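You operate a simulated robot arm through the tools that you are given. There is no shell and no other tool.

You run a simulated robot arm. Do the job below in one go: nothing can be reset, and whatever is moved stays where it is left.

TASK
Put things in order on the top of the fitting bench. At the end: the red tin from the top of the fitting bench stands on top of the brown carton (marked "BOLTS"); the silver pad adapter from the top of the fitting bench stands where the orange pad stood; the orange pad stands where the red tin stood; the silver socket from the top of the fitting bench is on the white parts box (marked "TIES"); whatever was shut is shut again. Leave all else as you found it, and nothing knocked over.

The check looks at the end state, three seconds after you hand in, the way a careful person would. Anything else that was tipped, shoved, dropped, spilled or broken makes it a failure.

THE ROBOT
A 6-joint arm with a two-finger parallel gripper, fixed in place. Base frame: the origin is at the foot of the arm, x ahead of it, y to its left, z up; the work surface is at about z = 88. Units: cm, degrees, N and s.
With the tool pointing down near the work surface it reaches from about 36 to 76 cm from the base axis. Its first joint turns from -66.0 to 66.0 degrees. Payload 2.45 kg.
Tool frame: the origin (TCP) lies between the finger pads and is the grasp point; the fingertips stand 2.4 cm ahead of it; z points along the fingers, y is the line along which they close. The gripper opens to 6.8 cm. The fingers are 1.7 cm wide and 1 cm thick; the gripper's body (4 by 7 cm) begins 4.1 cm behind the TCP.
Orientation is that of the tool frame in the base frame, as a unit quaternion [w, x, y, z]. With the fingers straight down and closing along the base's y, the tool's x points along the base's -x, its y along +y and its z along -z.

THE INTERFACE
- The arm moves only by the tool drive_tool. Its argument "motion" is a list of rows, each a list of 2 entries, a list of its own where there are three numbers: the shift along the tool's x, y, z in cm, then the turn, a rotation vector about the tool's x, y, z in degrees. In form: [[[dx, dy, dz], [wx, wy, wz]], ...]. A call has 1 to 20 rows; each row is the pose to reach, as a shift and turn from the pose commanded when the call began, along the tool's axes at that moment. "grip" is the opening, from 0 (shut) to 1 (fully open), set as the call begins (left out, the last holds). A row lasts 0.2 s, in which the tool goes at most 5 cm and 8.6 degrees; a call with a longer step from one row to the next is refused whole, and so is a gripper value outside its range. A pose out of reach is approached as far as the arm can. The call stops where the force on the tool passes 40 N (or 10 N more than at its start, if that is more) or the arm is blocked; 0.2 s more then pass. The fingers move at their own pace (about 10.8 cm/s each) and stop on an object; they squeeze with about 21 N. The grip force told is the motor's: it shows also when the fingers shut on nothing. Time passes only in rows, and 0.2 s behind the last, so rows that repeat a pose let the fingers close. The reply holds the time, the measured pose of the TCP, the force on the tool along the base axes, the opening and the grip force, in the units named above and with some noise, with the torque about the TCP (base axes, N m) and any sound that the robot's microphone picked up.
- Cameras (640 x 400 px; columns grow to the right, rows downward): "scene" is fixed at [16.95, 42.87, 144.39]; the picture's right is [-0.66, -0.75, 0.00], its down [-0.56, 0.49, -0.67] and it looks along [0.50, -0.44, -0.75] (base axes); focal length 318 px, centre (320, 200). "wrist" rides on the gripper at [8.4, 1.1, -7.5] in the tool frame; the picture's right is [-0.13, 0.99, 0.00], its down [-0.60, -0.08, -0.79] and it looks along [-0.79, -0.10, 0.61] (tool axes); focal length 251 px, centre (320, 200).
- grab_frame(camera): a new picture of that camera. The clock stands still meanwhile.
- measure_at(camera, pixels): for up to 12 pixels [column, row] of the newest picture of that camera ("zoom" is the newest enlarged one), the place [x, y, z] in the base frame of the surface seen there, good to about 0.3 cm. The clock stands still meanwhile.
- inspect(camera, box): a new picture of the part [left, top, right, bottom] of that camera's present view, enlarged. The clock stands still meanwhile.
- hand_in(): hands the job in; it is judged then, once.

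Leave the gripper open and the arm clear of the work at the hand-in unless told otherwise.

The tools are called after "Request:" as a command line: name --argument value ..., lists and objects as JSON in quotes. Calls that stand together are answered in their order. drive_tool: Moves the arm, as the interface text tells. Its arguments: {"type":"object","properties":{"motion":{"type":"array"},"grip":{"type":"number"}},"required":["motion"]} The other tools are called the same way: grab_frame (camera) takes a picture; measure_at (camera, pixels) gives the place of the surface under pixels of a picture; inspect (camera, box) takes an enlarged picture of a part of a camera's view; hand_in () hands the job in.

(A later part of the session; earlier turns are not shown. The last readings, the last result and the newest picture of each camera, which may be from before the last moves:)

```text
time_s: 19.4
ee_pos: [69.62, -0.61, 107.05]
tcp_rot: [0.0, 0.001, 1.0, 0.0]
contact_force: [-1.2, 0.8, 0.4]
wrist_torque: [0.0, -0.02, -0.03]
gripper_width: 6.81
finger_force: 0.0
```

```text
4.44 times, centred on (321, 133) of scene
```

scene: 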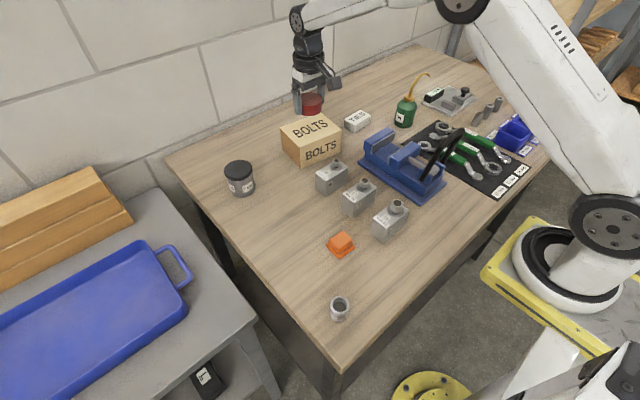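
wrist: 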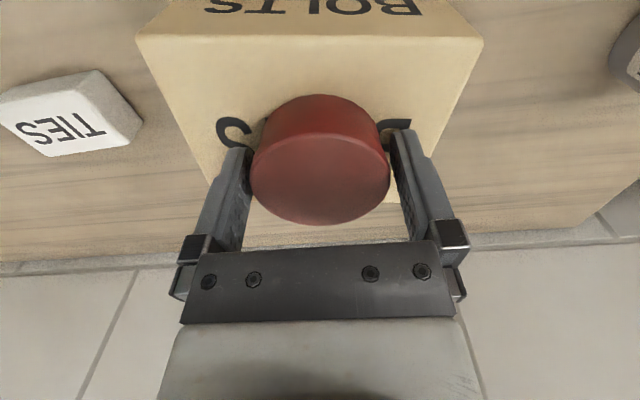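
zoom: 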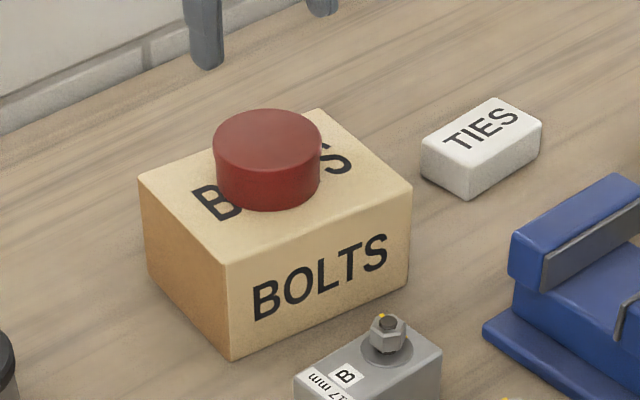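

The tin sits in the middle of the carton top. Next I travel to a hover over the orange pad at about (41.6, 15.3, 102).

Request:
drive_tool --motion '[[[3.5, 2, 0], [0, 0, 0]], [[7, 4, 0], [0, 0, 0]], [[10.5, 6, 0], [0, 0, 0]], [[14, 8, 0.5], [0, 0, 0]], [[17.5, 10, 1], [0, 0, 0]], [[21, 12, 2], [0, 0, 0]], [[24.5, 14, 3.5], [0, 0, 0]], [[28, 15.9, 5], [0, 0, 0]], [[28, 15.9, 5], [0, 0, 0]], [[28, 15.9, 5], [0, 0, 0]]]' --grip 1

Request:
grab_frame --camera "wrist"

Request:
inspect --camera "wrist" --box '[250, 10, 390, 110]'

```text
time_s: 21.6
ee_pos: [41.72, 15.11, 102.18]
tcp_rot: [0.0, 0.0, 1.0, 0.0]
contact_force: [1.2, 0.2, -0.1]
wrist_torque: [0.02, 0.0, 0.01]
gripper_width: 6.8
finger_force: 0.1
```

```text
taken
```

wrist: 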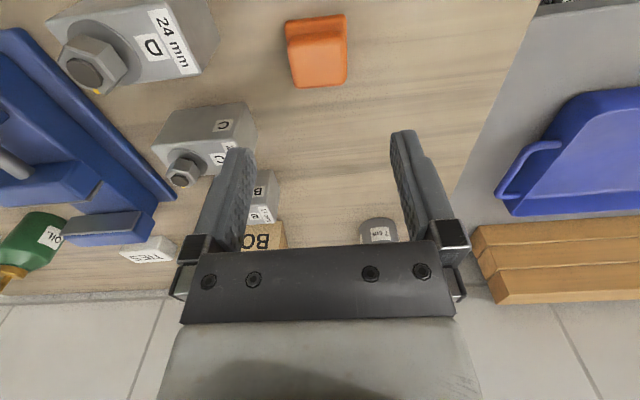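

```text
4.00 times, centred on (320, 60) of wrist
```

zoom: 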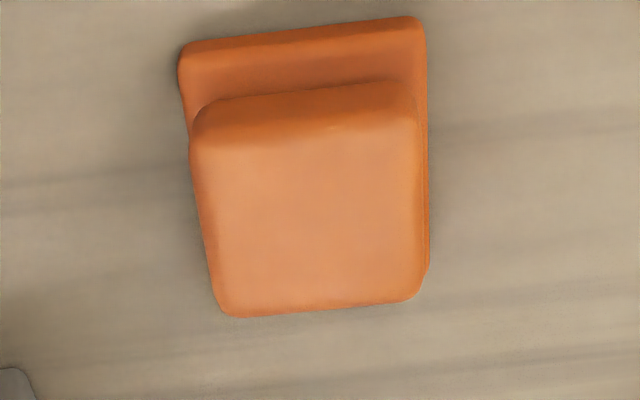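

I'll measure corners of the upper block and base plate here to fix the pad's centre and heading.

Request:
measure_at --camera "zoom" --pixels '[[205, 150], [412, 140], [225, 300], [410, 290], [310, 150], [310, 300], [215, 220], [412, 220], [310, 225], [190, 60], [415, 30], [300, 60]]'

Request:
measure_at --camera "zoom" --pixels '[[183, 75], [424, 60], [427, 180], [427, 265], [200, 120], [300, 110], [400, 100], [220, 312], [418, 295], [300, 35], [187, 50], [412, 22]]'

```text
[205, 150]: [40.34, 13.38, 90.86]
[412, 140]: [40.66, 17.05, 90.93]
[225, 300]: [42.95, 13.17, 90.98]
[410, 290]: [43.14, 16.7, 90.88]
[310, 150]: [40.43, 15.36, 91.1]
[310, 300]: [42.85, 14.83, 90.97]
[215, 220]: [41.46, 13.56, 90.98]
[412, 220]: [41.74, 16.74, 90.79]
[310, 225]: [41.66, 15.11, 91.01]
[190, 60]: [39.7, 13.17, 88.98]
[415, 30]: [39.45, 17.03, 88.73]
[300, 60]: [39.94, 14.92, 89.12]
```

```text
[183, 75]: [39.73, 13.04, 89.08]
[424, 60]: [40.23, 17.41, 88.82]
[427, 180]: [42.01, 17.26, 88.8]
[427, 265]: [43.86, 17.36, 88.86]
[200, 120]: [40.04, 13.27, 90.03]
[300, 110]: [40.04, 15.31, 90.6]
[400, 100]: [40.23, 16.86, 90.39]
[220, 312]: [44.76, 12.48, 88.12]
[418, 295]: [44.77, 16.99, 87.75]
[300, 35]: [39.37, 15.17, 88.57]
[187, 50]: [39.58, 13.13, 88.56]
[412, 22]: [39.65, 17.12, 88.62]
```

The pad's centre is ≈(41.65, 15.15): upper block ≈3.1 × 3.7, base plate ≈4.5 × 4.5 with its top at ≈88.9, square to the axes. I'll descend 9.7 cm to TCP z≈92.5 and check.

Request:
drive_tool --motion '[[[0.05, 0.05, 3], [0, 0, 0]], [[0.05, 0.05, 6], [0, 0, 0]], [[0.05, 0.05, 8.5], [0, 0, 0]], [[0.05, 0.05, 9.7], [0, 0, 0]], [[0.05, 0.05, 9.7], [0, 0, 0]], [[0.05, 0.05, 9.7], [0, 0, 0]]]' --grip 1

Request:
grab_frame --camera "wrist"

Request:
inspect --camera "scene" --box '[300, 190, 380, 260]'

```text
time_s: 23.0
ee_pos: [41.79, 15.2, 92.56]
tcp_rot: [-0.001, 0.0, 1.0, 0.0]
contact_force: [-0.1, -1.1, -0.1]
wrist_torque: [-0.02, 0.02, 0.02]
gripper_width: 6.81
finger_force: 0.1
```

```text
taken
```

wrist: 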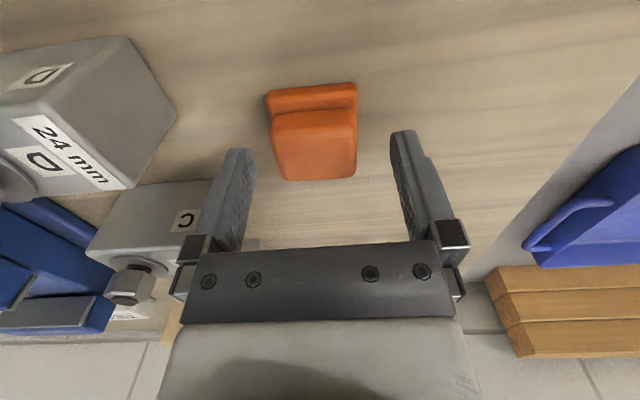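

```text
5.71 times, centred on (340, 225) of scene
```

zoom: 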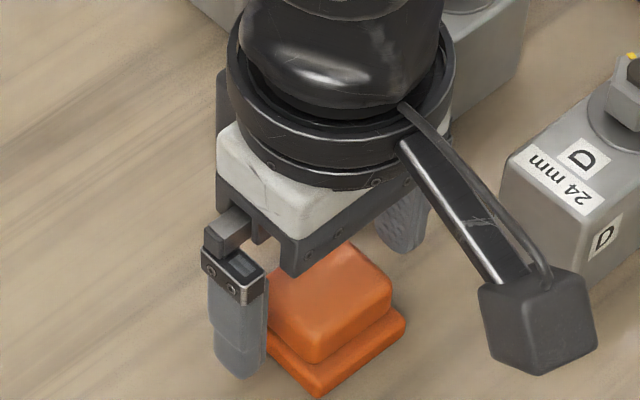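

The pad appears about 0.2–0.3 cm toward −y and −x from the finger midline. I'll correct by 0.2 in y and 0.15 in x, and descend 0.9 cm so the fingertips are just above the base plate.

Request:
drive_tool --motion '[[[0.15, -0.2, 0], [0, 0, 0]], [[0.15, -0.2, 0.5], [0, 0, 0]], [[0.15, -0.2, 0.9], [0, 0, 0]], [[0.15, -0.2, 0.9], [0, 0, 0]]]' --grip 1

Request:
grab_frame --camera "wrist"

Request:
inspect --camera "scene" --box '[300, 190, 380, 260]'

```text
time_s: 24.0
ee_pos: [41.58, 15.12, 91.55]
tcp_rot: [0.001, 0.0, 1.0, 0.0]
contact_force: [0.1, 0.0, 0.1]
wrist_torque: [0.01, -0.02, 0.02]
gripper_width: 6.81
finger_force: 0.0
```

```text
taken
```

wrist: 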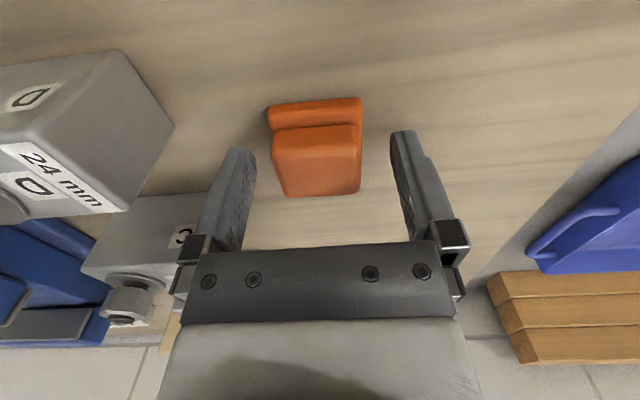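

```text
5.71 times, centred on (340, 225) of scene
```

zoom: 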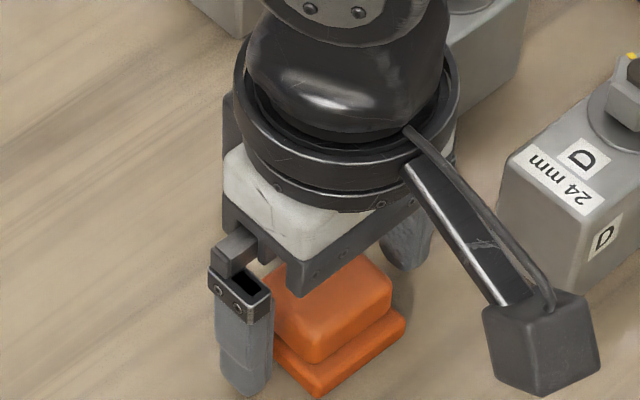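

The pad is well centred between the fingers now. Closing the gripper.

Request:
drive_tool --motion '[[[0, 0, 0], [0, 0, 0]], [[0, 0, 0], [0, 0, 0]], [[0, 0, 0], [0, 0, 0]], [[0, 0, 0], [0, 0, 0]], [[0, 0, 0], [0, 0, 0]]]' --grip 0

Request:
grab_frame --camera "wrist"

```text
time_s: 25.2
ee_pos: [41.44, 15.1, 91.55]
tcp_rot: [0.0, -0.001, 1.0, 0.0]
contact_force: [-0.3, -0.2, 0.6]
wrist_torque: [0.03, -0.05, 0.0]
gripper_width: 4.02
finger_force: 21.1
```

```text
taken
```

wrist: 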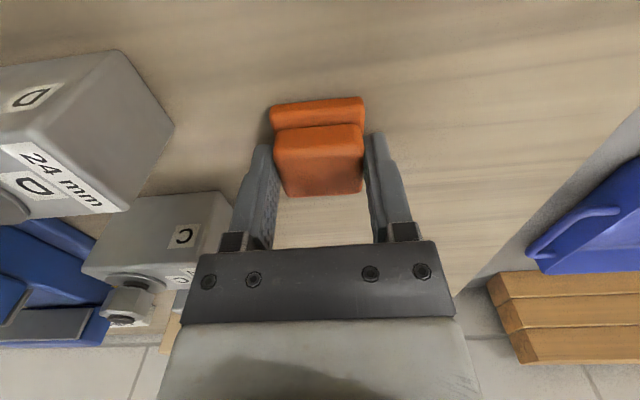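

Gripped at 4.02 cm. I'll lift 5 cm and move +14.1 cm in x toward the tin's former place at (55.75, 15.05).

Request:
drive_tool --motion '[[[0, 0, -0.5], [0, 0, 0]], [[0, 0, -2], [0, 0, 0]], [[0, 0, -4], [0, 0, 0]], [[0, 0, -6], [0, 0, 0]], [[-3, 0, -6], [0, 0, 0]], [[-6, 0, -6], [0, 0, 0]], [[-9, 0, -6], [0, 0, 0]], [[-12, 0, -6], [0, 0, 0]], [[-14.1, -0.1, -6], [0, 0, 0]], [[-14.1, -0.1, -6], [0, 0, 0]], [[-14.1, -0.1, -6], [0, 0, 0]]]' --grip 0

Request:
grab_frame --camera "wrist"

Request:
grab_frame --camera "scene"

```text
time_s: 27.6
ee_pos: [55.63, 15.08, 97.63]
tcp_rot: [0.0, 0.0, 1.0, 0.0]
contact_force: [1.4, 0.5, -1.2]
wrist_torque: [-0.02, 0.0, 0.02]
gripper_width: 4.04
finger_force: 21.3
```

```text
taken
```

wrist: 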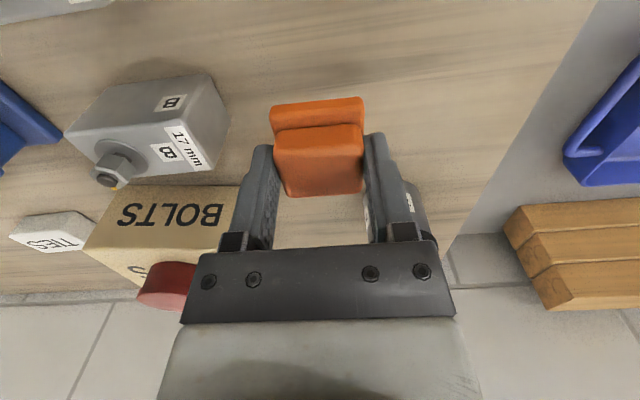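

```text
taken
```

scene: 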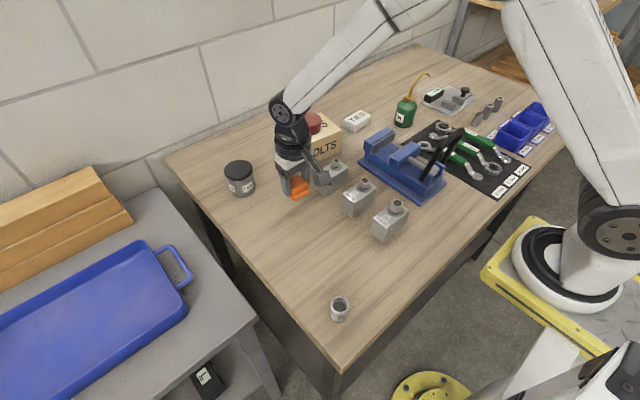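

The pad is held over the tin's former place. I'll lower 5.7 cm, then use small steps.

Request:
drive_tool --motion '[[[0, 0, 2], [0, 0, 0]], [[0, 0, 4], [0, 0, 0]], [[0, 0, 5.2], [0, 0, 0]], [[0, 0, 5.7], [0, 0, 0]], [[0, 0, 5.7], [0, 0, 0]]]' --grip 0

Request:
drive_tool --motion '[[[0, 0, 0.12], [0, 0, 0]], [[0, 0, 0.12], [0, 0, 0]]]' --grip 0

Request:
drive_tool --motion '[[[0, 0, 0.1], [0, 0, 0]], [[0, 0, 0.1], [0, 0, 0]]]' --grip 0

```text
time_s: 28.8
ee_pos: [55.62, 15.01, 91.67]
tcp_rot: [0.0, 0.001, 1.0, 0.0]
contact_force: [-0.4, -0.6, -0.2]
wrist_torque: [-0.01, -0.02, 0.02]
gripper_width: 4.05
finger_force: 21.0
```

```text
time_s: 29.4
ee_pos: [55.7, 15.07, 91.7]
tcp_rot: [0.001, 0.0, 1.0, 0.0]
contact_force: [1.4, -0.5, -0.4]
wrist_torque: [-0.04, 0.0, 0.0]
gripper_width: 4.01
finger_force: 21.0
```

```text
time_s: 30.0
ee_pos: [55.57, 15.02, 91.49]
tcp_rot: [0.0, -0.001, 1.0, -0.001]
contact_force: [-0.3, -0.2, -0.8]
wrist_torque: [-0.02, 0.01, 0.0]
gripper_width: 4.03
finger_force: 21.0
```

No contact yet, so I continue with small steps down.

Request:
drive_tool --motion '[[[0, 0, 0.1], [0, 0, 0]], [[0, 0, 0.1], [0, 0, 0]]]' --grip 0

Request:
drive_tool --motion '[[[0, 0, 0.08], [0, 0, 0]], [[0, 0, 0.08], [0, 0, 0]]]' --grip 0

```text
time_s: 30.6
ee_pos: [55.55, 15.1, 91.55]
tcp_rot: [0.0, 0.0, 1.0, 0.0]
contact_force: [-6.0, -0.8, 16.2]
wrist_torque: [-0.07, 0.22, -0.02]
gripper_width: 4.02
finger_force: 21.7
```

```text
time_s: 31.2
ee_pos: [55.69, 14.97, 91.56]
tcp_rot: [0.001, 0.0, 1.0, 0.001]
contact_force: [-8.7, 0.5, 27.0]
wrist_torque: [0.0, 0.16, -0.03]
gripper_width: 4.03
finger_force: 20.9
```

The pad is down on the bench (27 N). I'll back off 0.16 cm to relax, open, and check.

Request:
drive_tool --motion '[[[0, 0, -0.16], [0, 0, 0]], [[0, 0, -0.16], [0, 0, 0]]]' --grip 0

Request:
drive_tool --motion '[[[0, 0, 0], [0, 0, 0]], [[0, 0, 0], [0, 0, 0]], [[0, 0, 0], [0, 0, 0]]]' --grip 1

Request:
grab_frame --camera "wrist"

```text
time_s: 31.8
ee_pos: [55.62, 15.03, 91.55]
tcp_rot: [0.001, 0.0, 1.0, -0.001]
contact_force: [3.2, 2.2, 5.5]
wrist_torque: [0.03, -0.24, -0.02]
gripper_width: 4.03
finger_force: 21.0
```

```text
time_s: 32.6
ee_pos: [55.6, 14.94, 91.54]
tcp_rot: [0.001, -0.001, 1.0, 0.0]
contact_force: [0.7, -0.4, 0.5]
wrist_torque: [0.02, -0.01, 0.01]
gripper_width: 6.79
finger_force: 0.1
```

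```text
taken
```

wrist: 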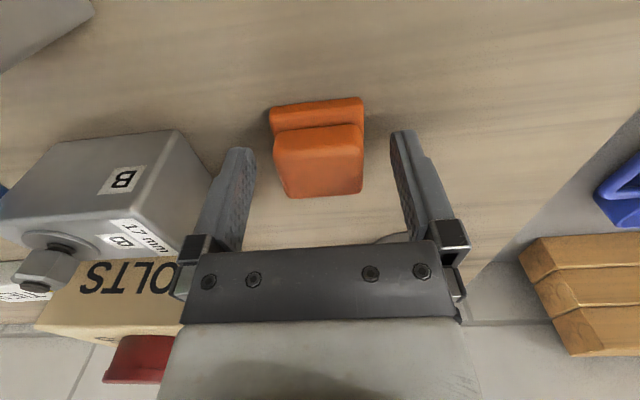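

The pad stands free. I'll rise straight up about 11 cm and check its new place from the scene camera.

Request:
drive_tool --motion '[[[0, 0, -0.6], [0, 0, 0]], [[0, 0, -2], [0, 0, 0]], [[0, 0, -5], [0, 0, 0]], [[0, 0, -8], [0, 0, 0]], [[0, 0, -11], [0, 0, 0]], [[-3, 1, -14], [0, 0, 0]], [[-3, 1, -14], [0, 0, 0]]]' --grip 1

Request:
inspect --camera "scene" --box '[277, 187, 317, 222]'

Request:
measure_at --camera "zoom" --pixels '[[320, 140], [250, 150], [400, 150], [320, 90], [320, 200], [420, 250], [180, 220], [320, 300], [470, 240], [300, 250], [330, 60], [360, 180]]'

```text
time_s: 34.2
ee_pos: [58.62, 15.99, 105.66]
tcp_rot: [0.0, 0.0, 1.0, 0.001]
contact_force: [0.7, 0.0, -0.3]
wrist_torque: [0.02, -0.02, 0.01]
gripper_width: 6.81
finger_force: 0.1
```

```text
11.43 times, centred on (297, 204) of scene
```

zoom: 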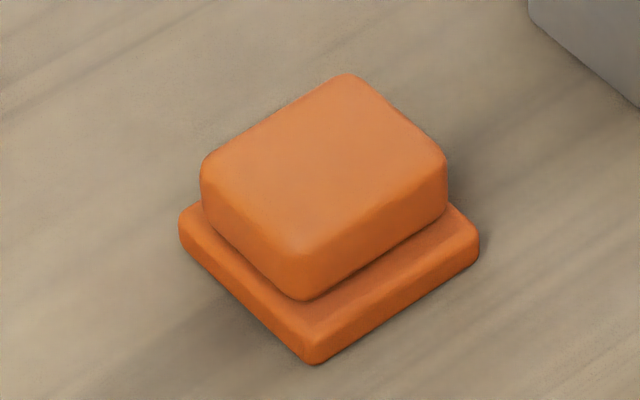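

```text
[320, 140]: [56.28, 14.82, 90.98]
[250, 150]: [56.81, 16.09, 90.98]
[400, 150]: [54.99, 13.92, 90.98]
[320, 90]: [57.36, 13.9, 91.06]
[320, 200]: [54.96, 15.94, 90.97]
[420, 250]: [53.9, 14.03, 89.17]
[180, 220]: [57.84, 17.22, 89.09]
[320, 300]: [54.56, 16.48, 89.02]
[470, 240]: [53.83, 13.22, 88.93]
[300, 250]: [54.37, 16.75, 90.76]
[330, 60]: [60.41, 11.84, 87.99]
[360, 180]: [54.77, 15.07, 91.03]
```

The pad sits at the tin's old spot: its image centre (323,167) matches the tin's earlier (327,166). Next is the pad adapter ("7 cm" cylinder). I'll hover above it at about (69.4, 21.05, 104).

Request:
drive_tool --motion '[[[-3.6, 1.7, 0.5], [0, 0, 0]], [[-7.2, 3.4, 1], [0, 0, 0]], [[-10.8, 5.07, 1.7], [0, 0, 0]], [[-10.8, 5.07, 1.7], [0, 0, 0]], [[-10.8, 5.07, 1.7], [0, 0, 0]]]' --grip 1

Request:
grab_frame --camera "wrist"

Request:
inspect --camera "wrist" --box '[250, 20, 390, 120]'

Request:
measure_at --camera "zoom" --pixels '[[320, 200], [320, 100], [320, 300], [200, 200], [440, 200], [320, 60], [320, 350], [180, 200], [480, 200], [250, 120], [400, 120], [400, 300]]'

```text
time_s: 35.4
ee_pos: [69.54, 21.26, 103.73]
tcp_rot: [0.001, 0.0, 1.0, 0.0]
contact_force: [0.1, 0.3, 0.0]
wrist_torque: [0.0, 0.01, 0.02]
gripper_width: 6.81
finger_force: 0.1
```

```text
taken
```

wrist: 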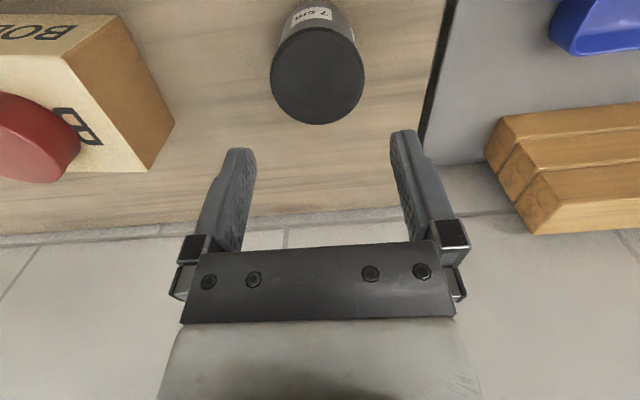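

```text
4.00 times, centred on (320, 70) of wrist
```

zoom: 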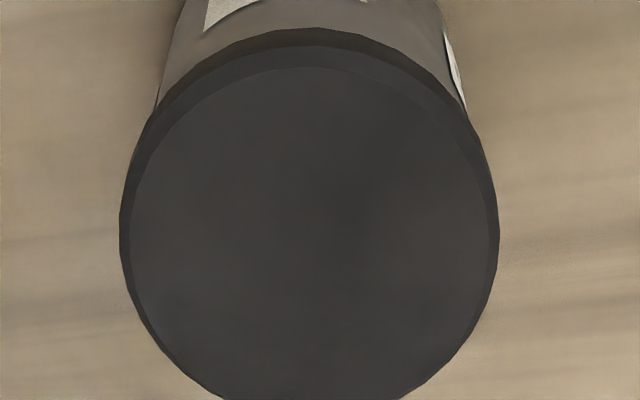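

```text
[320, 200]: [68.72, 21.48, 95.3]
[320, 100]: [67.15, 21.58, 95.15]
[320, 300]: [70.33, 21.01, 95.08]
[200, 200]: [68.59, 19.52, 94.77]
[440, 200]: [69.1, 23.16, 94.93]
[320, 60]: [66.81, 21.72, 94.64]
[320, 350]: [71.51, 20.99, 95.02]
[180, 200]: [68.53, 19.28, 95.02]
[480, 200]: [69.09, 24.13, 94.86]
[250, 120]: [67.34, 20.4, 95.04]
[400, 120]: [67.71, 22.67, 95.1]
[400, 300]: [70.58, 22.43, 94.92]
```

The adapter's top is at (317,~80), so its centre is ≈(69.6, 21.09), and its rim is about 6.3 cm wide. That leaves ~0.25 cm per side. I'll shift −0.17 in y and descend until the fingertips are just above the top, then check again.

Request:
drive_tool --motion '[[[0, -0.17, 2], [0, 0, 0]], [[0, -0.17, 4], [0, 0, 0]], [[0, -0.17, 5.4], [0, 0, 0]], [[0, -0.17, 5.4], [0, 0, 0]], [[0, -0.17, 5.4], [0, 0, 0]], [[0, -0.17, 5.4], [0, 0, 0]]]' --grip 1

Request:
inspect --camera "wrist" --box '[230, 60, 410, 200]'

Request:
inspect --camera "scene" --box '[200, 130, 290, 210]'

```text
time_s: 36.8
ee_pos: [69.52, 20.88, 98.53]
tcp_rot: [0.0, -0.001, 1.0, 0.0]
contact_force: [-0.2, 0.7, -0.1]
wrist_torque: [-0.01, 0.0, -0.03]
gripper_width: 6.81
finger_force: 0.2
```

```text
2.86 times, centred on (320, 130) of wrist
```

zoom: 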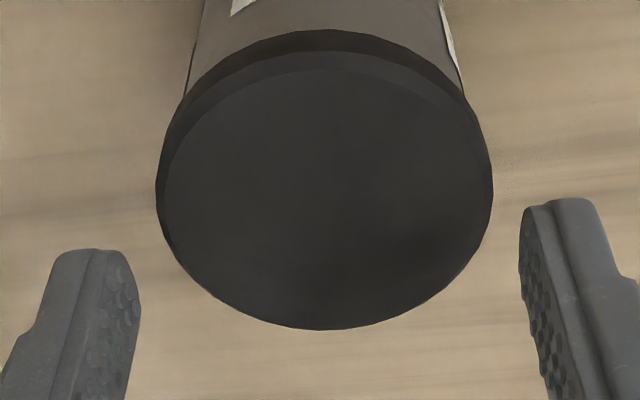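

```text
5.00 times, centred on (245, 170) of scene
```

zoom: 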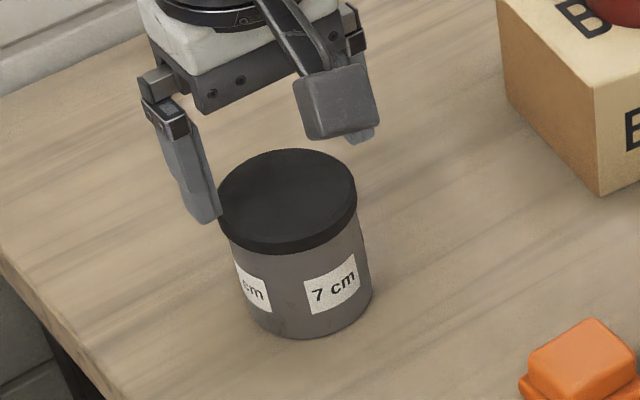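

Image analysis puts the adapter's centre +0.08 cm (y) from the finger midline. I'll shift by that and descend gently 1.4 cm so the fingertips just pass the rim, then check the force.

Request:
drive_tool --motion '[[[0, 0.08, 0.5], [0, 0, 0]], [[0, 0.08, 0.9], [0, 0, 0]], [[0, 0.08, 1.2], [0, 0, 0]], [[0, 0.08, 1.4], [0, 0, 0]], [[0, 0.08, 1.4], [0, 0, 0]]]' --grip 1

Request:
inspect --camera "wrist" --box '[230, 60, 410, 200]'

Request:
inspect --camera "scene" --box '[215, 140, 265, 190]'

```text
time_s: 38.0
ee_pos: [69.41, 20.97, 97.0]
tcp_rot: [0.0, -0.001, 1.0, 0.0]
contact_force: [-0.1, 1.0, 0.0]
wrist_torque: [-0.02, 0.02, 0.0]
gripper_width: 6.79
finger_force: 0.0
```

```text
2.86 times, centred on (320, 130) of wrist
```

zoom: 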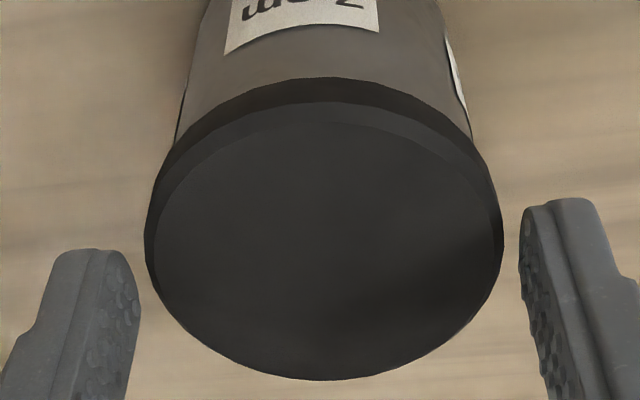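

```text
8.00 times, centred on (240, 165) of scene
```

zoom: 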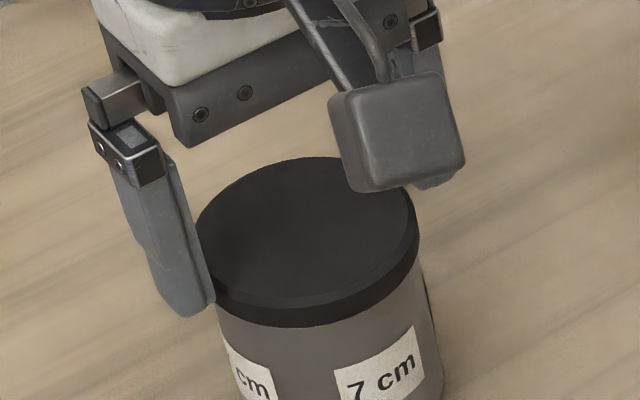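

With depth taken into account the adapter is centred, with ~0.18 cm clearance on each side, and there's no contact force. I descend further in small steps, watching the force.

Request:
drive_tool --motion '[[[0, 0, 0.3], [0, 0, 0]], [[0, 0, 0.6], [0, 0, 0]], [[0, 0, 0.9], [0, 0, 0]], [[0, 0, 0.9], [0, 0, 0]]]' --grip 1

Request:
inspect --camera "wrist" --box '[230, 60, 410, 200]'

```text
time_s: 39.0
ee_pos: [69.44, 21.05, 96.27]
tcp_rot: [0.0, 0.001, 1.0, 0.0]
contact_force: [0.4, -0.6, -0.3]
wrist_torque: [0.01, 0.0, -0.03]
gripper_width: 6.81
finger_force: 0.2
```

```text
2.86 times, centred on (320, 130) of wrist
```

zoom: 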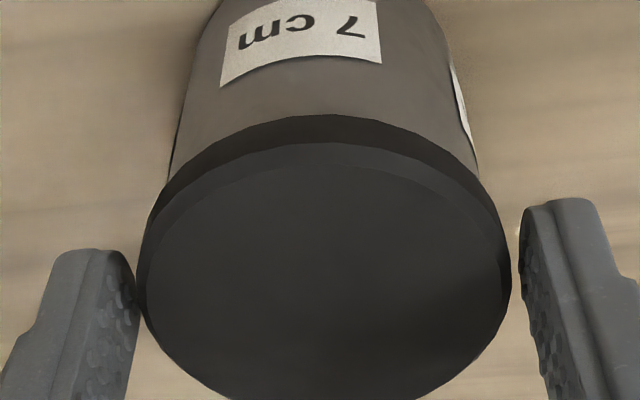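

Still centred and no contact. I continue down 2 cm so that the top rim sits at the height of the finger pads' middle.

Request:
drive_tool --motion '[[[0, -0.02, 0.5], [0, 0, 0]], [[0, -0.02, 1.0], [0, 0, 0]], [[0, -0.02, 1.5], [0, 0, 0]], [[0, -0.02, 2.0], [0, 0, 0]], [[0, -0.02, 2.0], [0, 0, 0]]]' --grip 1

Request:
inspect --camera "wrist" --box '[210, 60, 430, 240]'

Request:
inspect --camera "scene" --box '[205, 140, 275, 200]'

```text
time_s: 40.2
ee_pos: [69.51, 21.01, 94.32]
tcp_rot: [0.0, -0.001, 1.0, 0.0]
contact_force: [-0.1, -0.3, 0.1]
wrist_torque: [0.05, 0.0, 0.0]
gripper_width: 6.8
finger_force: 0.0
```

```text
2.22 times, centred on (320, 150) of wrist
```

zoom: 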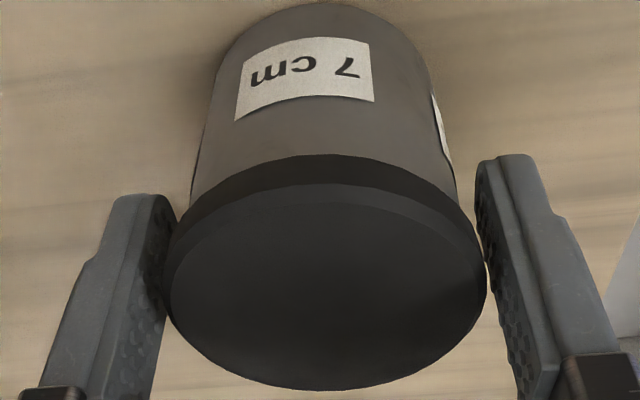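

```text
6.67 times, centred on (240, 170) of scene
```

zoom: 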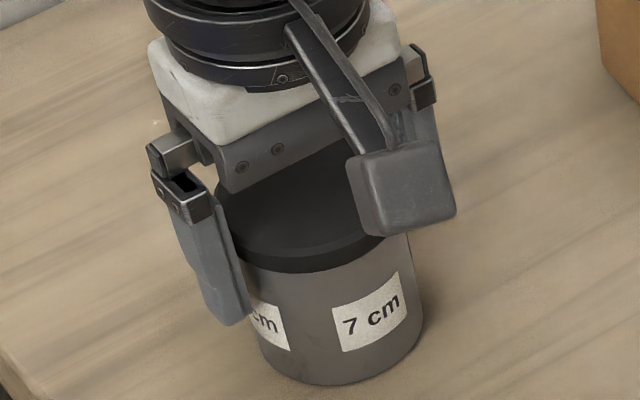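

The rim is between the pads with no contact. Closing on it.

Request:
drive_tool --motion '[[[0, 0, 0], [0, 0, 0]], [[0, 0, 0], [0, 0, 0]], [[0, 0, 0], [0, 0, 0]], [[0, 0, 0], [0, 0, 0]]]' --grip 0

Request:
inspect --camera "scene" --box '[205, 140, 275, 200]'

```text
time_s: 41.2
ee_pos: [69.31, 20.93, 94.21]
tcp_rot: [-0.001, 0.0, 1.0, 0.0]
contact_force: [0.4, 2.8, 0.3]
wrist_torque: [-0.02, 0.0, 0.0]
gripper_width: 6.18
finger_force: 20.5
```

```text
6.67 times, centred on (240, 170) of scene
```

zoom: 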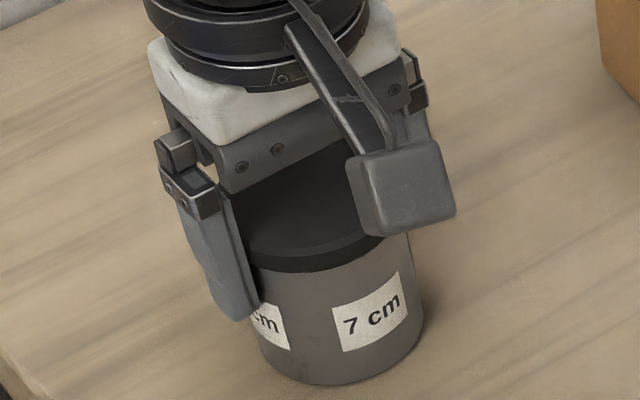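

Gripped at 6.18 cm. Now a test lift of 0.4 cm to see whether the whole adapter rises with its black top.

Request:
drive_tool --motion '[[[0, 0, -0.2], [0, 0, 0]], [[0, 0, -0.4], [0, 0, 0]], [[0, 0, -0.4], [0, 0, 0]]]' --grip 0

Request:
inspect --camera "scene" --box '[205, 140, 275, 200]'

Request:
inspect --camera "wrist" --box '[210, 60, 430, 240]'

```text
time_s: 42.0
ee_pos: [69.31, 20.94, 94.58]
tcp_rot: [0.0, 0.0, 1.0, 0.0]
contact_force: [0.4, 0.4, -4.8]
wrist_torque: [0.02, 0.04, 0.01]
gripper_width: 6.17
finger_force: 20.8
```

```text
6.67 times, centred on (240, 170) of scene
```

zoom: 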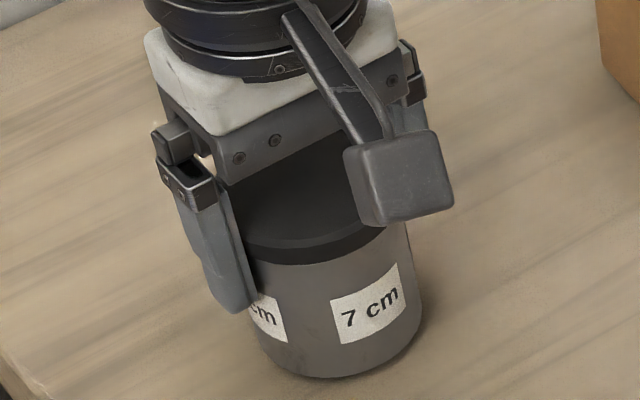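

```text
2.22 times, centred on (320, 150) of wrist
```

zoom: 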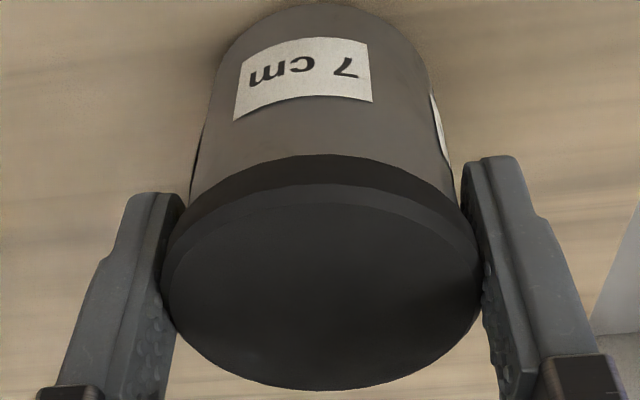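

The whole adapter rose together (the label moved up with the top; ~4.8 N weight), so the top is fixed to it. I'll lift 6.5 cm and carry it toward the orange pad's former place at (41.65, 15.15), passing well above the pad at its new spot.

Request:
drive_tool --motion '[[[0, 0, -1.5], [0, 0, 0]], [[0, 0, -3.5], [0, 0, 0]], [[0, 0, -5.5], [0, 0, 0]], [[0, 0, -7], [0, 0, 0]], [[1.5, 0, -7.5], [0, 0, 0]], [[4.5, -0.5, -7.5], [0, 0, 0]], [[7.5, -1.2, -7.5], [0, 0, 0]], [[10.5, -2, -7.5], [0, 0, 0]], [[13.5, -2.8, -7.5], [0, 0, 0]], [[16.5, -3.6, -7.5], [0, 0, 0]], [[19.5, -4.4, -7.5], [0, 0, 0]], [[22.5, -5, -7.5], [0, 0, 0]], [[25.5, -5.5, -7.5], [0, 0, 0]], [[27.2, -5.8, -7.5], [0, 0, 0]], [[28.05, -5.8, -7.5], [0, 0, 0]], [[28.05, -5.8, -7.5], [0, 0, 0]], [[28.05, -5.8, -7.5], [0, 0, 0]]]' --grip 0

Request:
grab_frame --camera "scene"

Request:
grab_frame --camera "wrist"

```text
time_s: 45.6
ee_pos: [41.3, 15.17, 101.92]
tcp_rot: [-0.001, 0.0, 1.0, 0.001]
contact_force: [0.5, -0.2, -6.0]
wrist_torque: [0.0, -0.01, 0.0]
gripper_width: 6.18
finger_force: 21.0
```

```text
taken
```

scene: 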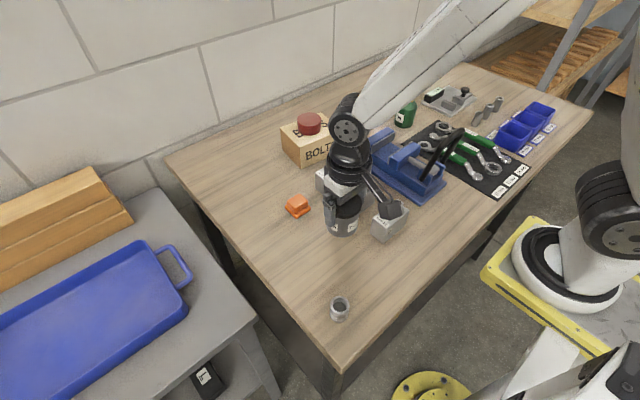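

```text
taken
```

wrist: 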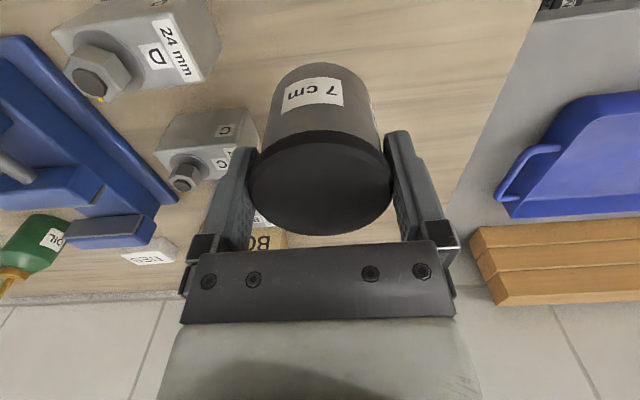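

The adapter hangs straight. I lower it 6.9 cm to hover just above the bench, then check its place before the final touchdown.

Request:
drive_tool --motion '[[[0, 0, 2], [0, 0, 0]], [[0, 0, 4], [0, 0, 0]], [[0, 0, 5.8], [0, 0, 0]], [[0, 0, 6.6], [0, 0, 0]], [[0, 0, 6.9], [0, 0, 0]], [[0, 0, 6.9], [0, 0, 0]]]' --grip 0

Request:
inspect --camera "scene" --box '[300, 200, 380, 270]'

Request:
measure_at --camera "zoom" --pixels '[[320, 330], [240, 280], [330, 250], [400, 300], [280, 300], [360, 320], [220, 260], [410, 270], [330, 300], [330, 340], [300, 130], [320, 180]]'

Request:
grab_frame --camera "wrist"

```text
time_s: 47.0
ee_pos: [41.23, 15.18, 95.22]
tcp_rot: [0.001, -0.001, 1.0, 0.0]
contact_force: [0.3, 0.2, -5.3]
wrist_torque: [-0.01, 0.04, 0.0]
gripper_width: 6.17
finger_force: 20.7
```

```text
5.71 times, centred on (340, 235) of scene
```

zoom: 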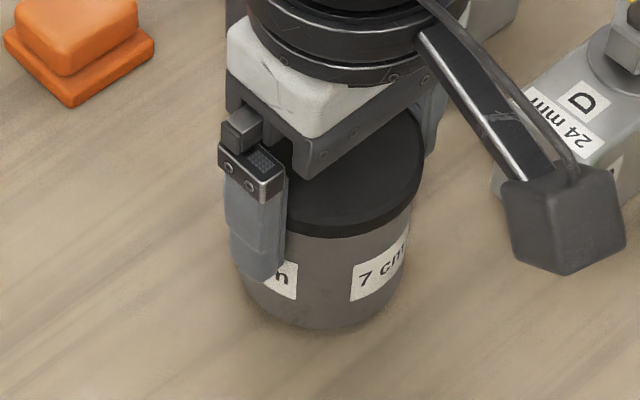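

```text
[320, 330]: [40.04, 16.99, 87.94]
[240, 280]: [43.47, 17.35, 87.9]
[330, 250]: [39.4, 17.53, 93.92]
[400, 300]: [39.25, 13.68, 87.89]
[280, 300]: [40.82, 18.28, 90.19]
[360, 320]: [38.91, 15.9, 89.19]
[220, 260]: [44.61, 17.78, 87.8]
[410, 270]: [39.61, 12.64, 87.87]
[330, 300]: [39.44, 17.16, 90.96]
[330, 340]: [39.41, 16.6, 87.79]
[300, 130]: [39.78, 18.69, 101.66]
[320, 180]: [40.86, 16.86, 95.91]
```

```text
taken
```

wrist: 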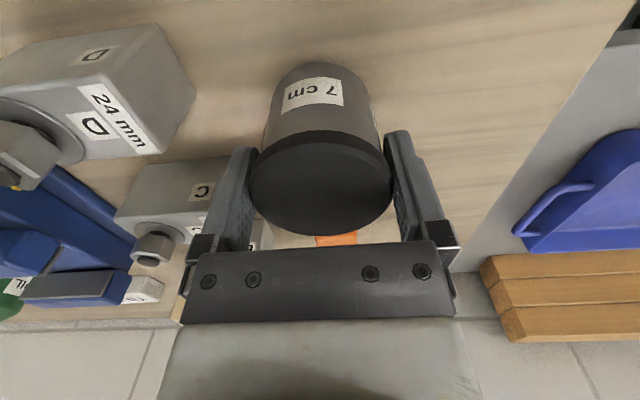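

The body surface points fit a circle centred at ≈(41.65, 15.25), matching the orange pad's former centre (41.65, 15.15). I'll lower the last ~1 cm in small steps.

Request:
drive_tool --motion '[[[0, -0.05, 0.3], [0, 0, 0]], [[0, -0.05, 0.6], [0, 0, 0]], [[0, -0.05, 0.6], [0, 0, 0]]]' --grip 0

Request:
drive_tool --motion '[[[0, 0, 0.12], [0, 0, 0]], [[0, 0, 0.12], [0, 0, 0]]]' --grip 0

Request:
drive_tool --motion '[[[0, 0, 0.1], [0, 0, 0]], [[0, 0, 0.1], [0, 0, 0]]]' --grip 0

```text
time_s: 47.8
ee_pos: [41.38, 15.33, 94.62]
tcp_rot: [-0.001, 0.0, 1.0, 0.0]
contact_force: [-0.2, 0.9, -5.6]
wrist_torque: [0.0, 0.02, 0.01]
gripper_width: 6.18
finger_force: 20.9
```

```text
time_s: 48.4
ee_pos: [41.34, 15.24, 94.44]
tcp_rot: [0.0, -0.001, 1.0, 0.0]
contact_force: [-0.2, -0.2, -6.4]
wrist_torque: [0.02, 0.02, -0.01]
gripper_width: 6.16
finger_force: 20.9
```

```text
time_s: 49.0
ee_pos: [41.38, 15.16, 94.34]
tcp_rot: [0.0, 0.0, 1.0, -0.001]
contact_force: [0.1, 0.2, -5.6]
wrist_torque: [0.04, 0.0, 0.02]
gripper_width: 6.17
finger_force: 21.3
```

The force still shows the full weight (~5.6 N), so I continue down in 0.08–0.1 cm steps.

Request:
drive_tool --motion '[[[0, 0, 0.1], [0, 0, 0]], [[0, 0, 0.1], [0, 0, 0]]]' --grip 0

Request:
drive_tool --motion '[[[0, 0, 0.08], [0, 0, 0]], [[0, 0, 0.08], [0, 0, 0]]]' --grip 0

```text
time_s: 49.6
ee_pos: [41.27, 15.19, 94.36]
tcp_rot: [0.001, 0.0, 1.0, 0.0]
contact_force: [-0.4, 0.1, -5.5]
wrist_torque: [0.05, -0.02, 0.0]
gripper_width: 6.16
finger_force: 21.0
```

```text
time_s: 50.2
ee_pos: [41.32, 15.2, 94.12]
tcp_rot: [0.0, 0.0, 1.0, 0.0]
contact_force: [-3.2, -1.1, 3.0]
wrist_torque: [-0.11, -0.03, -0.05]
gripper_width: 6.18
finger_force: 20.7
```

The adapter has touched down (force changed from −5.5 to +3 N). I open the gripper here and look.

Request:
drive_tool --motion '[[[0, 0, 0], [0, 0, 0]], [[0, 0, 0], [0, 0, 0]], [[0, 0, 0], [0, 0, 0]]]' --grip 1

Request:
inspect --camera "wrist" --box '[210, 60, 430, 240]'

Request:
inspect --camera "scene" --box '[300, 200, 380, 270]'

```text
time_s: 51.0
ee_pos: [41.4, 15.11, 94.09]
tcp_rot: [0.0, 0.0, 1.0, 0.0]
contact_force: [-0.2, -1.2, 0.5]
wrist_torque: [-0.01, -0.01, 0.02]
gripper_width: 6.81
finger_force: 0.1
```

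```text
2.22 times, centred on (320, 150) of wrist
```

zoom: 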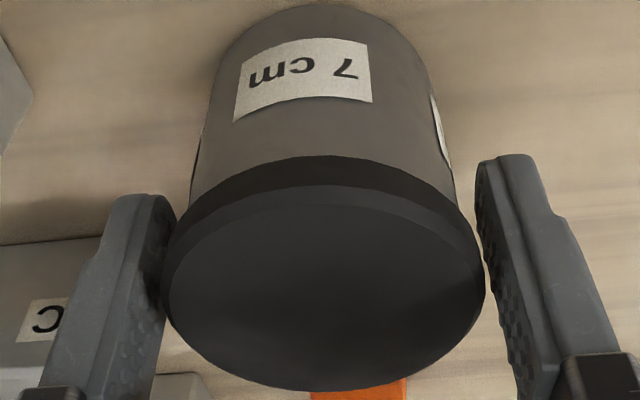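

```text
5.71 times, centred on (340, 235) of scene
```

zoom: 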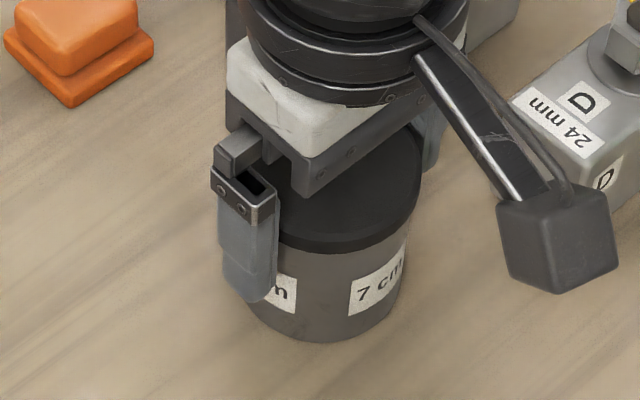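

The adapter stands by itself. I rise straight up slowly past its rim, then higher.

Request:
drive_tool --motion '[[[0, 0, -0.5], [0, 0, 0]], [[0, 0, -1.1], [0, 0, 0]], [[0, 0, -1.8], [0, 0, 0]], [[0, 0, -2.6], [0, 0, 0]], [[0, 0, -3.6], [0, 0, 0]], [[0, 0, -5.5], [0, 0, 0]], [[0, 0, -8.5], [0, 0, 0]], [[0, 0, -10], [0, 0, 0]], [[0, 0, -10], [0, 0, 0]]]' --grip 1

Request:
grab_frame --camera "scene"

Request:
grab_frame --camera "wrist"

```text
time_s: 53.0
ee_pos: [41.35, 15.15, 104.4]
tcp_rot: [0.0, 0.0, 1.0, 0.0]
contact_force: [-0.8, -0.3, 0.3]
wrist_torque: [0.02, 0.0, -0.02]
gripper_width: 6.81
finger_force: 0.0
```

```text
taken
```

scene: 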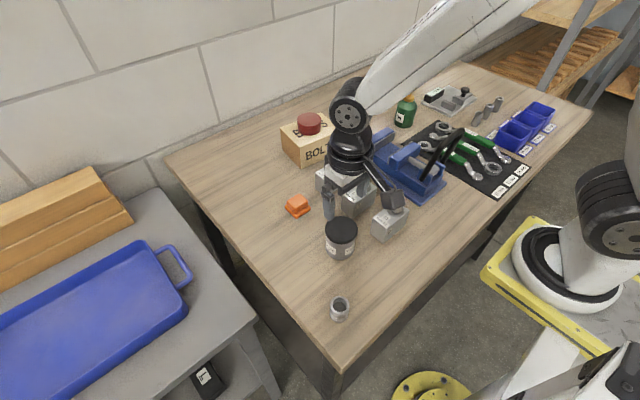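

```text
taken
```

wrist: 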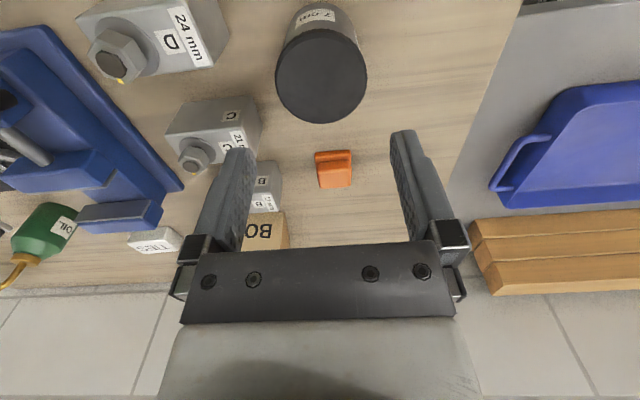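

The adapter stands at (341,238). I'll measure its top to confirm its position.

Request:
inspect --camera "scene" --box '[316, 212, 368, 262]'

Request:
measure_at --camera "zoom" --pixels '[[320, 70], [320, 240], [210, 150], [430, 150], [320, 150], [250, 90], [390, 90], [250, 210], [390, 210], [320, 300], [320, 350], [320, 380]]'

```text
8.00 times, centred on (342, 237) of scene
```

zoom: 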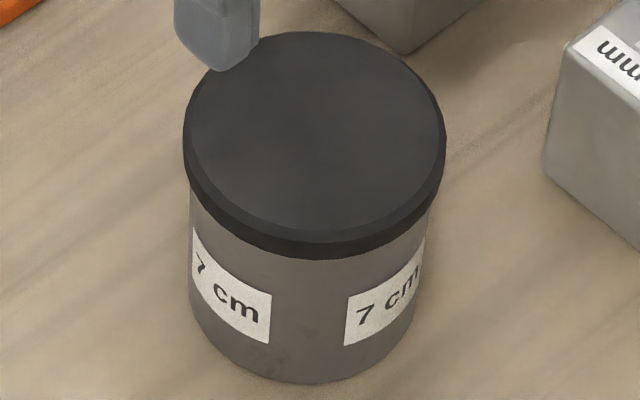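

```text
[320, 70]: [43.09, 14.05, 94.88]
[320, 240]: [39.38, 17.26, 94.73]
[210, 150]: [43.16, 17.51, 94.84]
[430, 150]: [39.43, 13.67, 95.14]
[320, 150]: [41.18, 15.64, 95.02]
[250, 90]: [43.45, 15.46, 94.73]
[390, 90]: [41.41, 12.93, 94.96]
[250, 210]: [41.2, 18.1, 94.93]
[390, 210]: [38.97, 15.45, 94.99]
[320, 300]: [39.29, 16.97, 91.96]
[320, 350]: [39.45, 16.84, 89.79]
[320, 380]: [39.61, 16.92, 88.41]
```

The adapter's top centre measures ≈(41.6, 15.4), about where the pad stood. Last item: the socket at ≈(31.75, 25.25). I move to hover over it at z≈102.

Request:
drive_tool --motion '[[[2.4, 2.5, 0], [0, 0, 0]], [[4.8, 5, 0.5], [0, 0, 0]], [[7.2, 7.5, 1.5], [0, 0, 0]], [[9.6, 10.1, 2.4], [0, 0, 0]], [[9.6, 10.1, 2.4], [0, 0, 0]], [[9.6, 10.1, 2.4], [0, 0, 0]]]' --grip 1

Request:
grab_frame --camera "wrist"

Request:
grab_frame --camera "scene"

```text
time_s: 54.4
ee_pos: [31.72, 25.25, 101.73]
tcp_rot: [0.0, 0.0, 1.0, 0.0]
contact_force: [-0.8, 0.1, -0.7]
wrist_torque: [-0.03, 0.01, -0.05]
gripper_width: 6.82
finger_force: 0.0
```

```text
taken
```

wrist: 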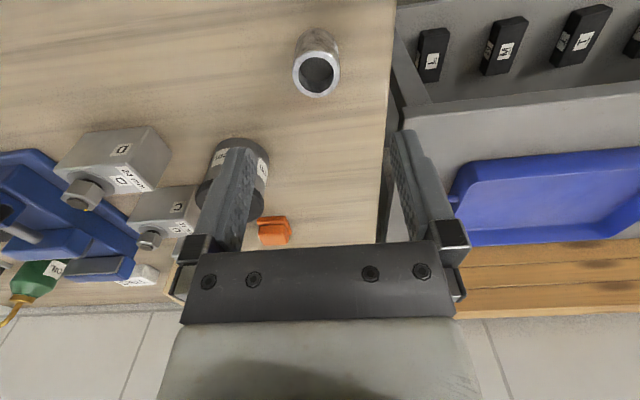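

```text
taken
```

scene: 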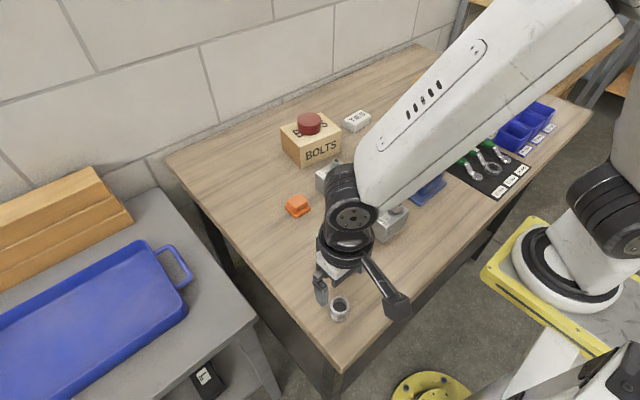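

The socket appears at (317,75), nearly centred. I'll shift −0.15 in y and descend 8.2 cm to z≈93.5 to check clearance.

Request:
drive_tool --motion '[[[0, -0.15, 2.5], [0, 0, 0]], [[0, -0.15, 5], [0, 0, 0]], [[0, -0.15, 7.2], [0, 0, 0]], [[0, -0.15, 8.2], [0, 0, 0]], [[0, -0.15, 8.2], [0, 0, 0]], [[0, -0.15, 8.2], [0, 0, 0]]]' --grip 1

Request:
grab_frame --camera "wrist"

Request:
inspect --camera "scene" --box '[290, 230, 420, 330]'

```text
time_s: 55.8
ee_pos: [31.71, 25.06, 93.47]
tcp_rot: [0.0, 0.0, 1.0, 0.0]
contact_force: [-0.7, 0.4, 0.5]
wrist_torque: [0.01, 0.0, 0.0]
gripper_width: 6.79
finger_force: 0.0
```

```text
taken
```

wrist: 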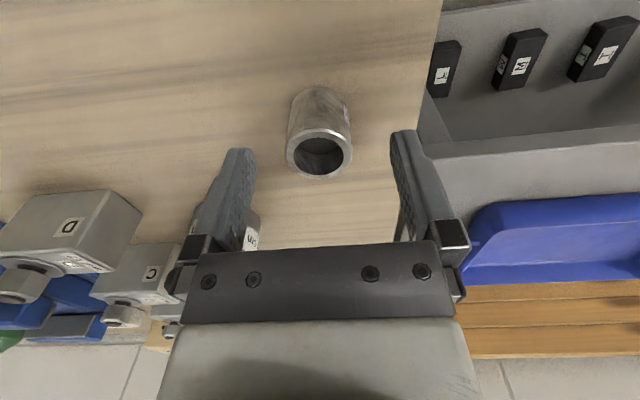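

```text
4.00 times, centred on (355, 280) of scene
```

zoom: 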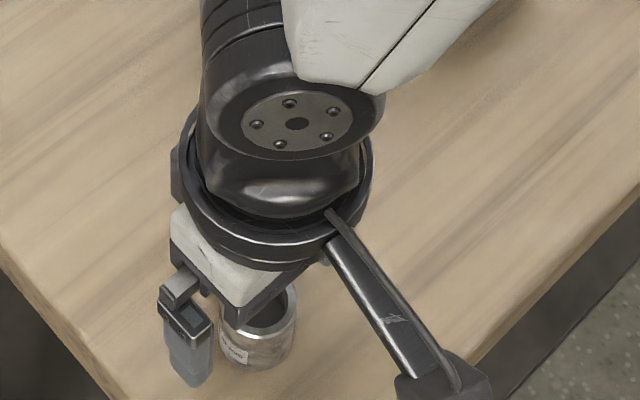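

The socket's mouth is at (319,155), exactly centred. I descend 2.45 cm to TCP z≈91 and then close.

Request:
drive_tool --motion '[[[0, 0, 0.8], [0, 0, 0]], [[0, 0, 1.6], [0, 0, 0]], [[0, 0, 2.2], [0, 0, 0]], [[0, 0, 2.45], [0, 0, 0]], [[0, 0, 2.45], [0, 0, 0]]]' --grip 1

Request:
drive_tool --motion '[[[0, 0, 0], [0, 0, 0]], [[0, 0, 0], [0, 0, 0]], [[0, 0, 0], [0, 0, 0]], [[0, 0, 0], [0, 0, 0]], [[0, 0, 0], [0, 0, 0]]]' --grip 0

Request:
grab_frame --camera "wrist"

```text
time_s: 57.0
ee_pos: [31.54, 25.2, 91.02]
tcp_rot: [0.0, 0.0, 1.0, 0.0]
contact_force: [-0.1, -0.5, -0.4]
wrist_torque: [-0.01, 0.03, 0.02]
gripper_width: 6.8
finger_force: 0.1
```

```text
time_s: 58.2
ee_pos: [31.65, 25.19, 91.06]
tcp_rot: [0.0, 0.0, 1.0, 0.001]
contact_force: [0.9, -0.3, 2.8]
wrist_torque: [0.0, 0.01, 0.0]
gripper_width: 3.29
finger_force: 20.9
```

```text
taken
```

wrist: 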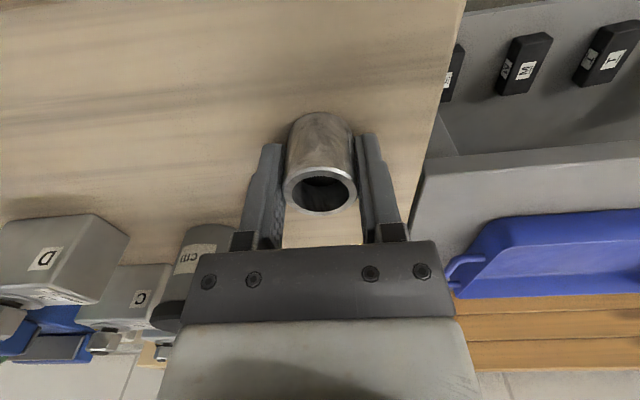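

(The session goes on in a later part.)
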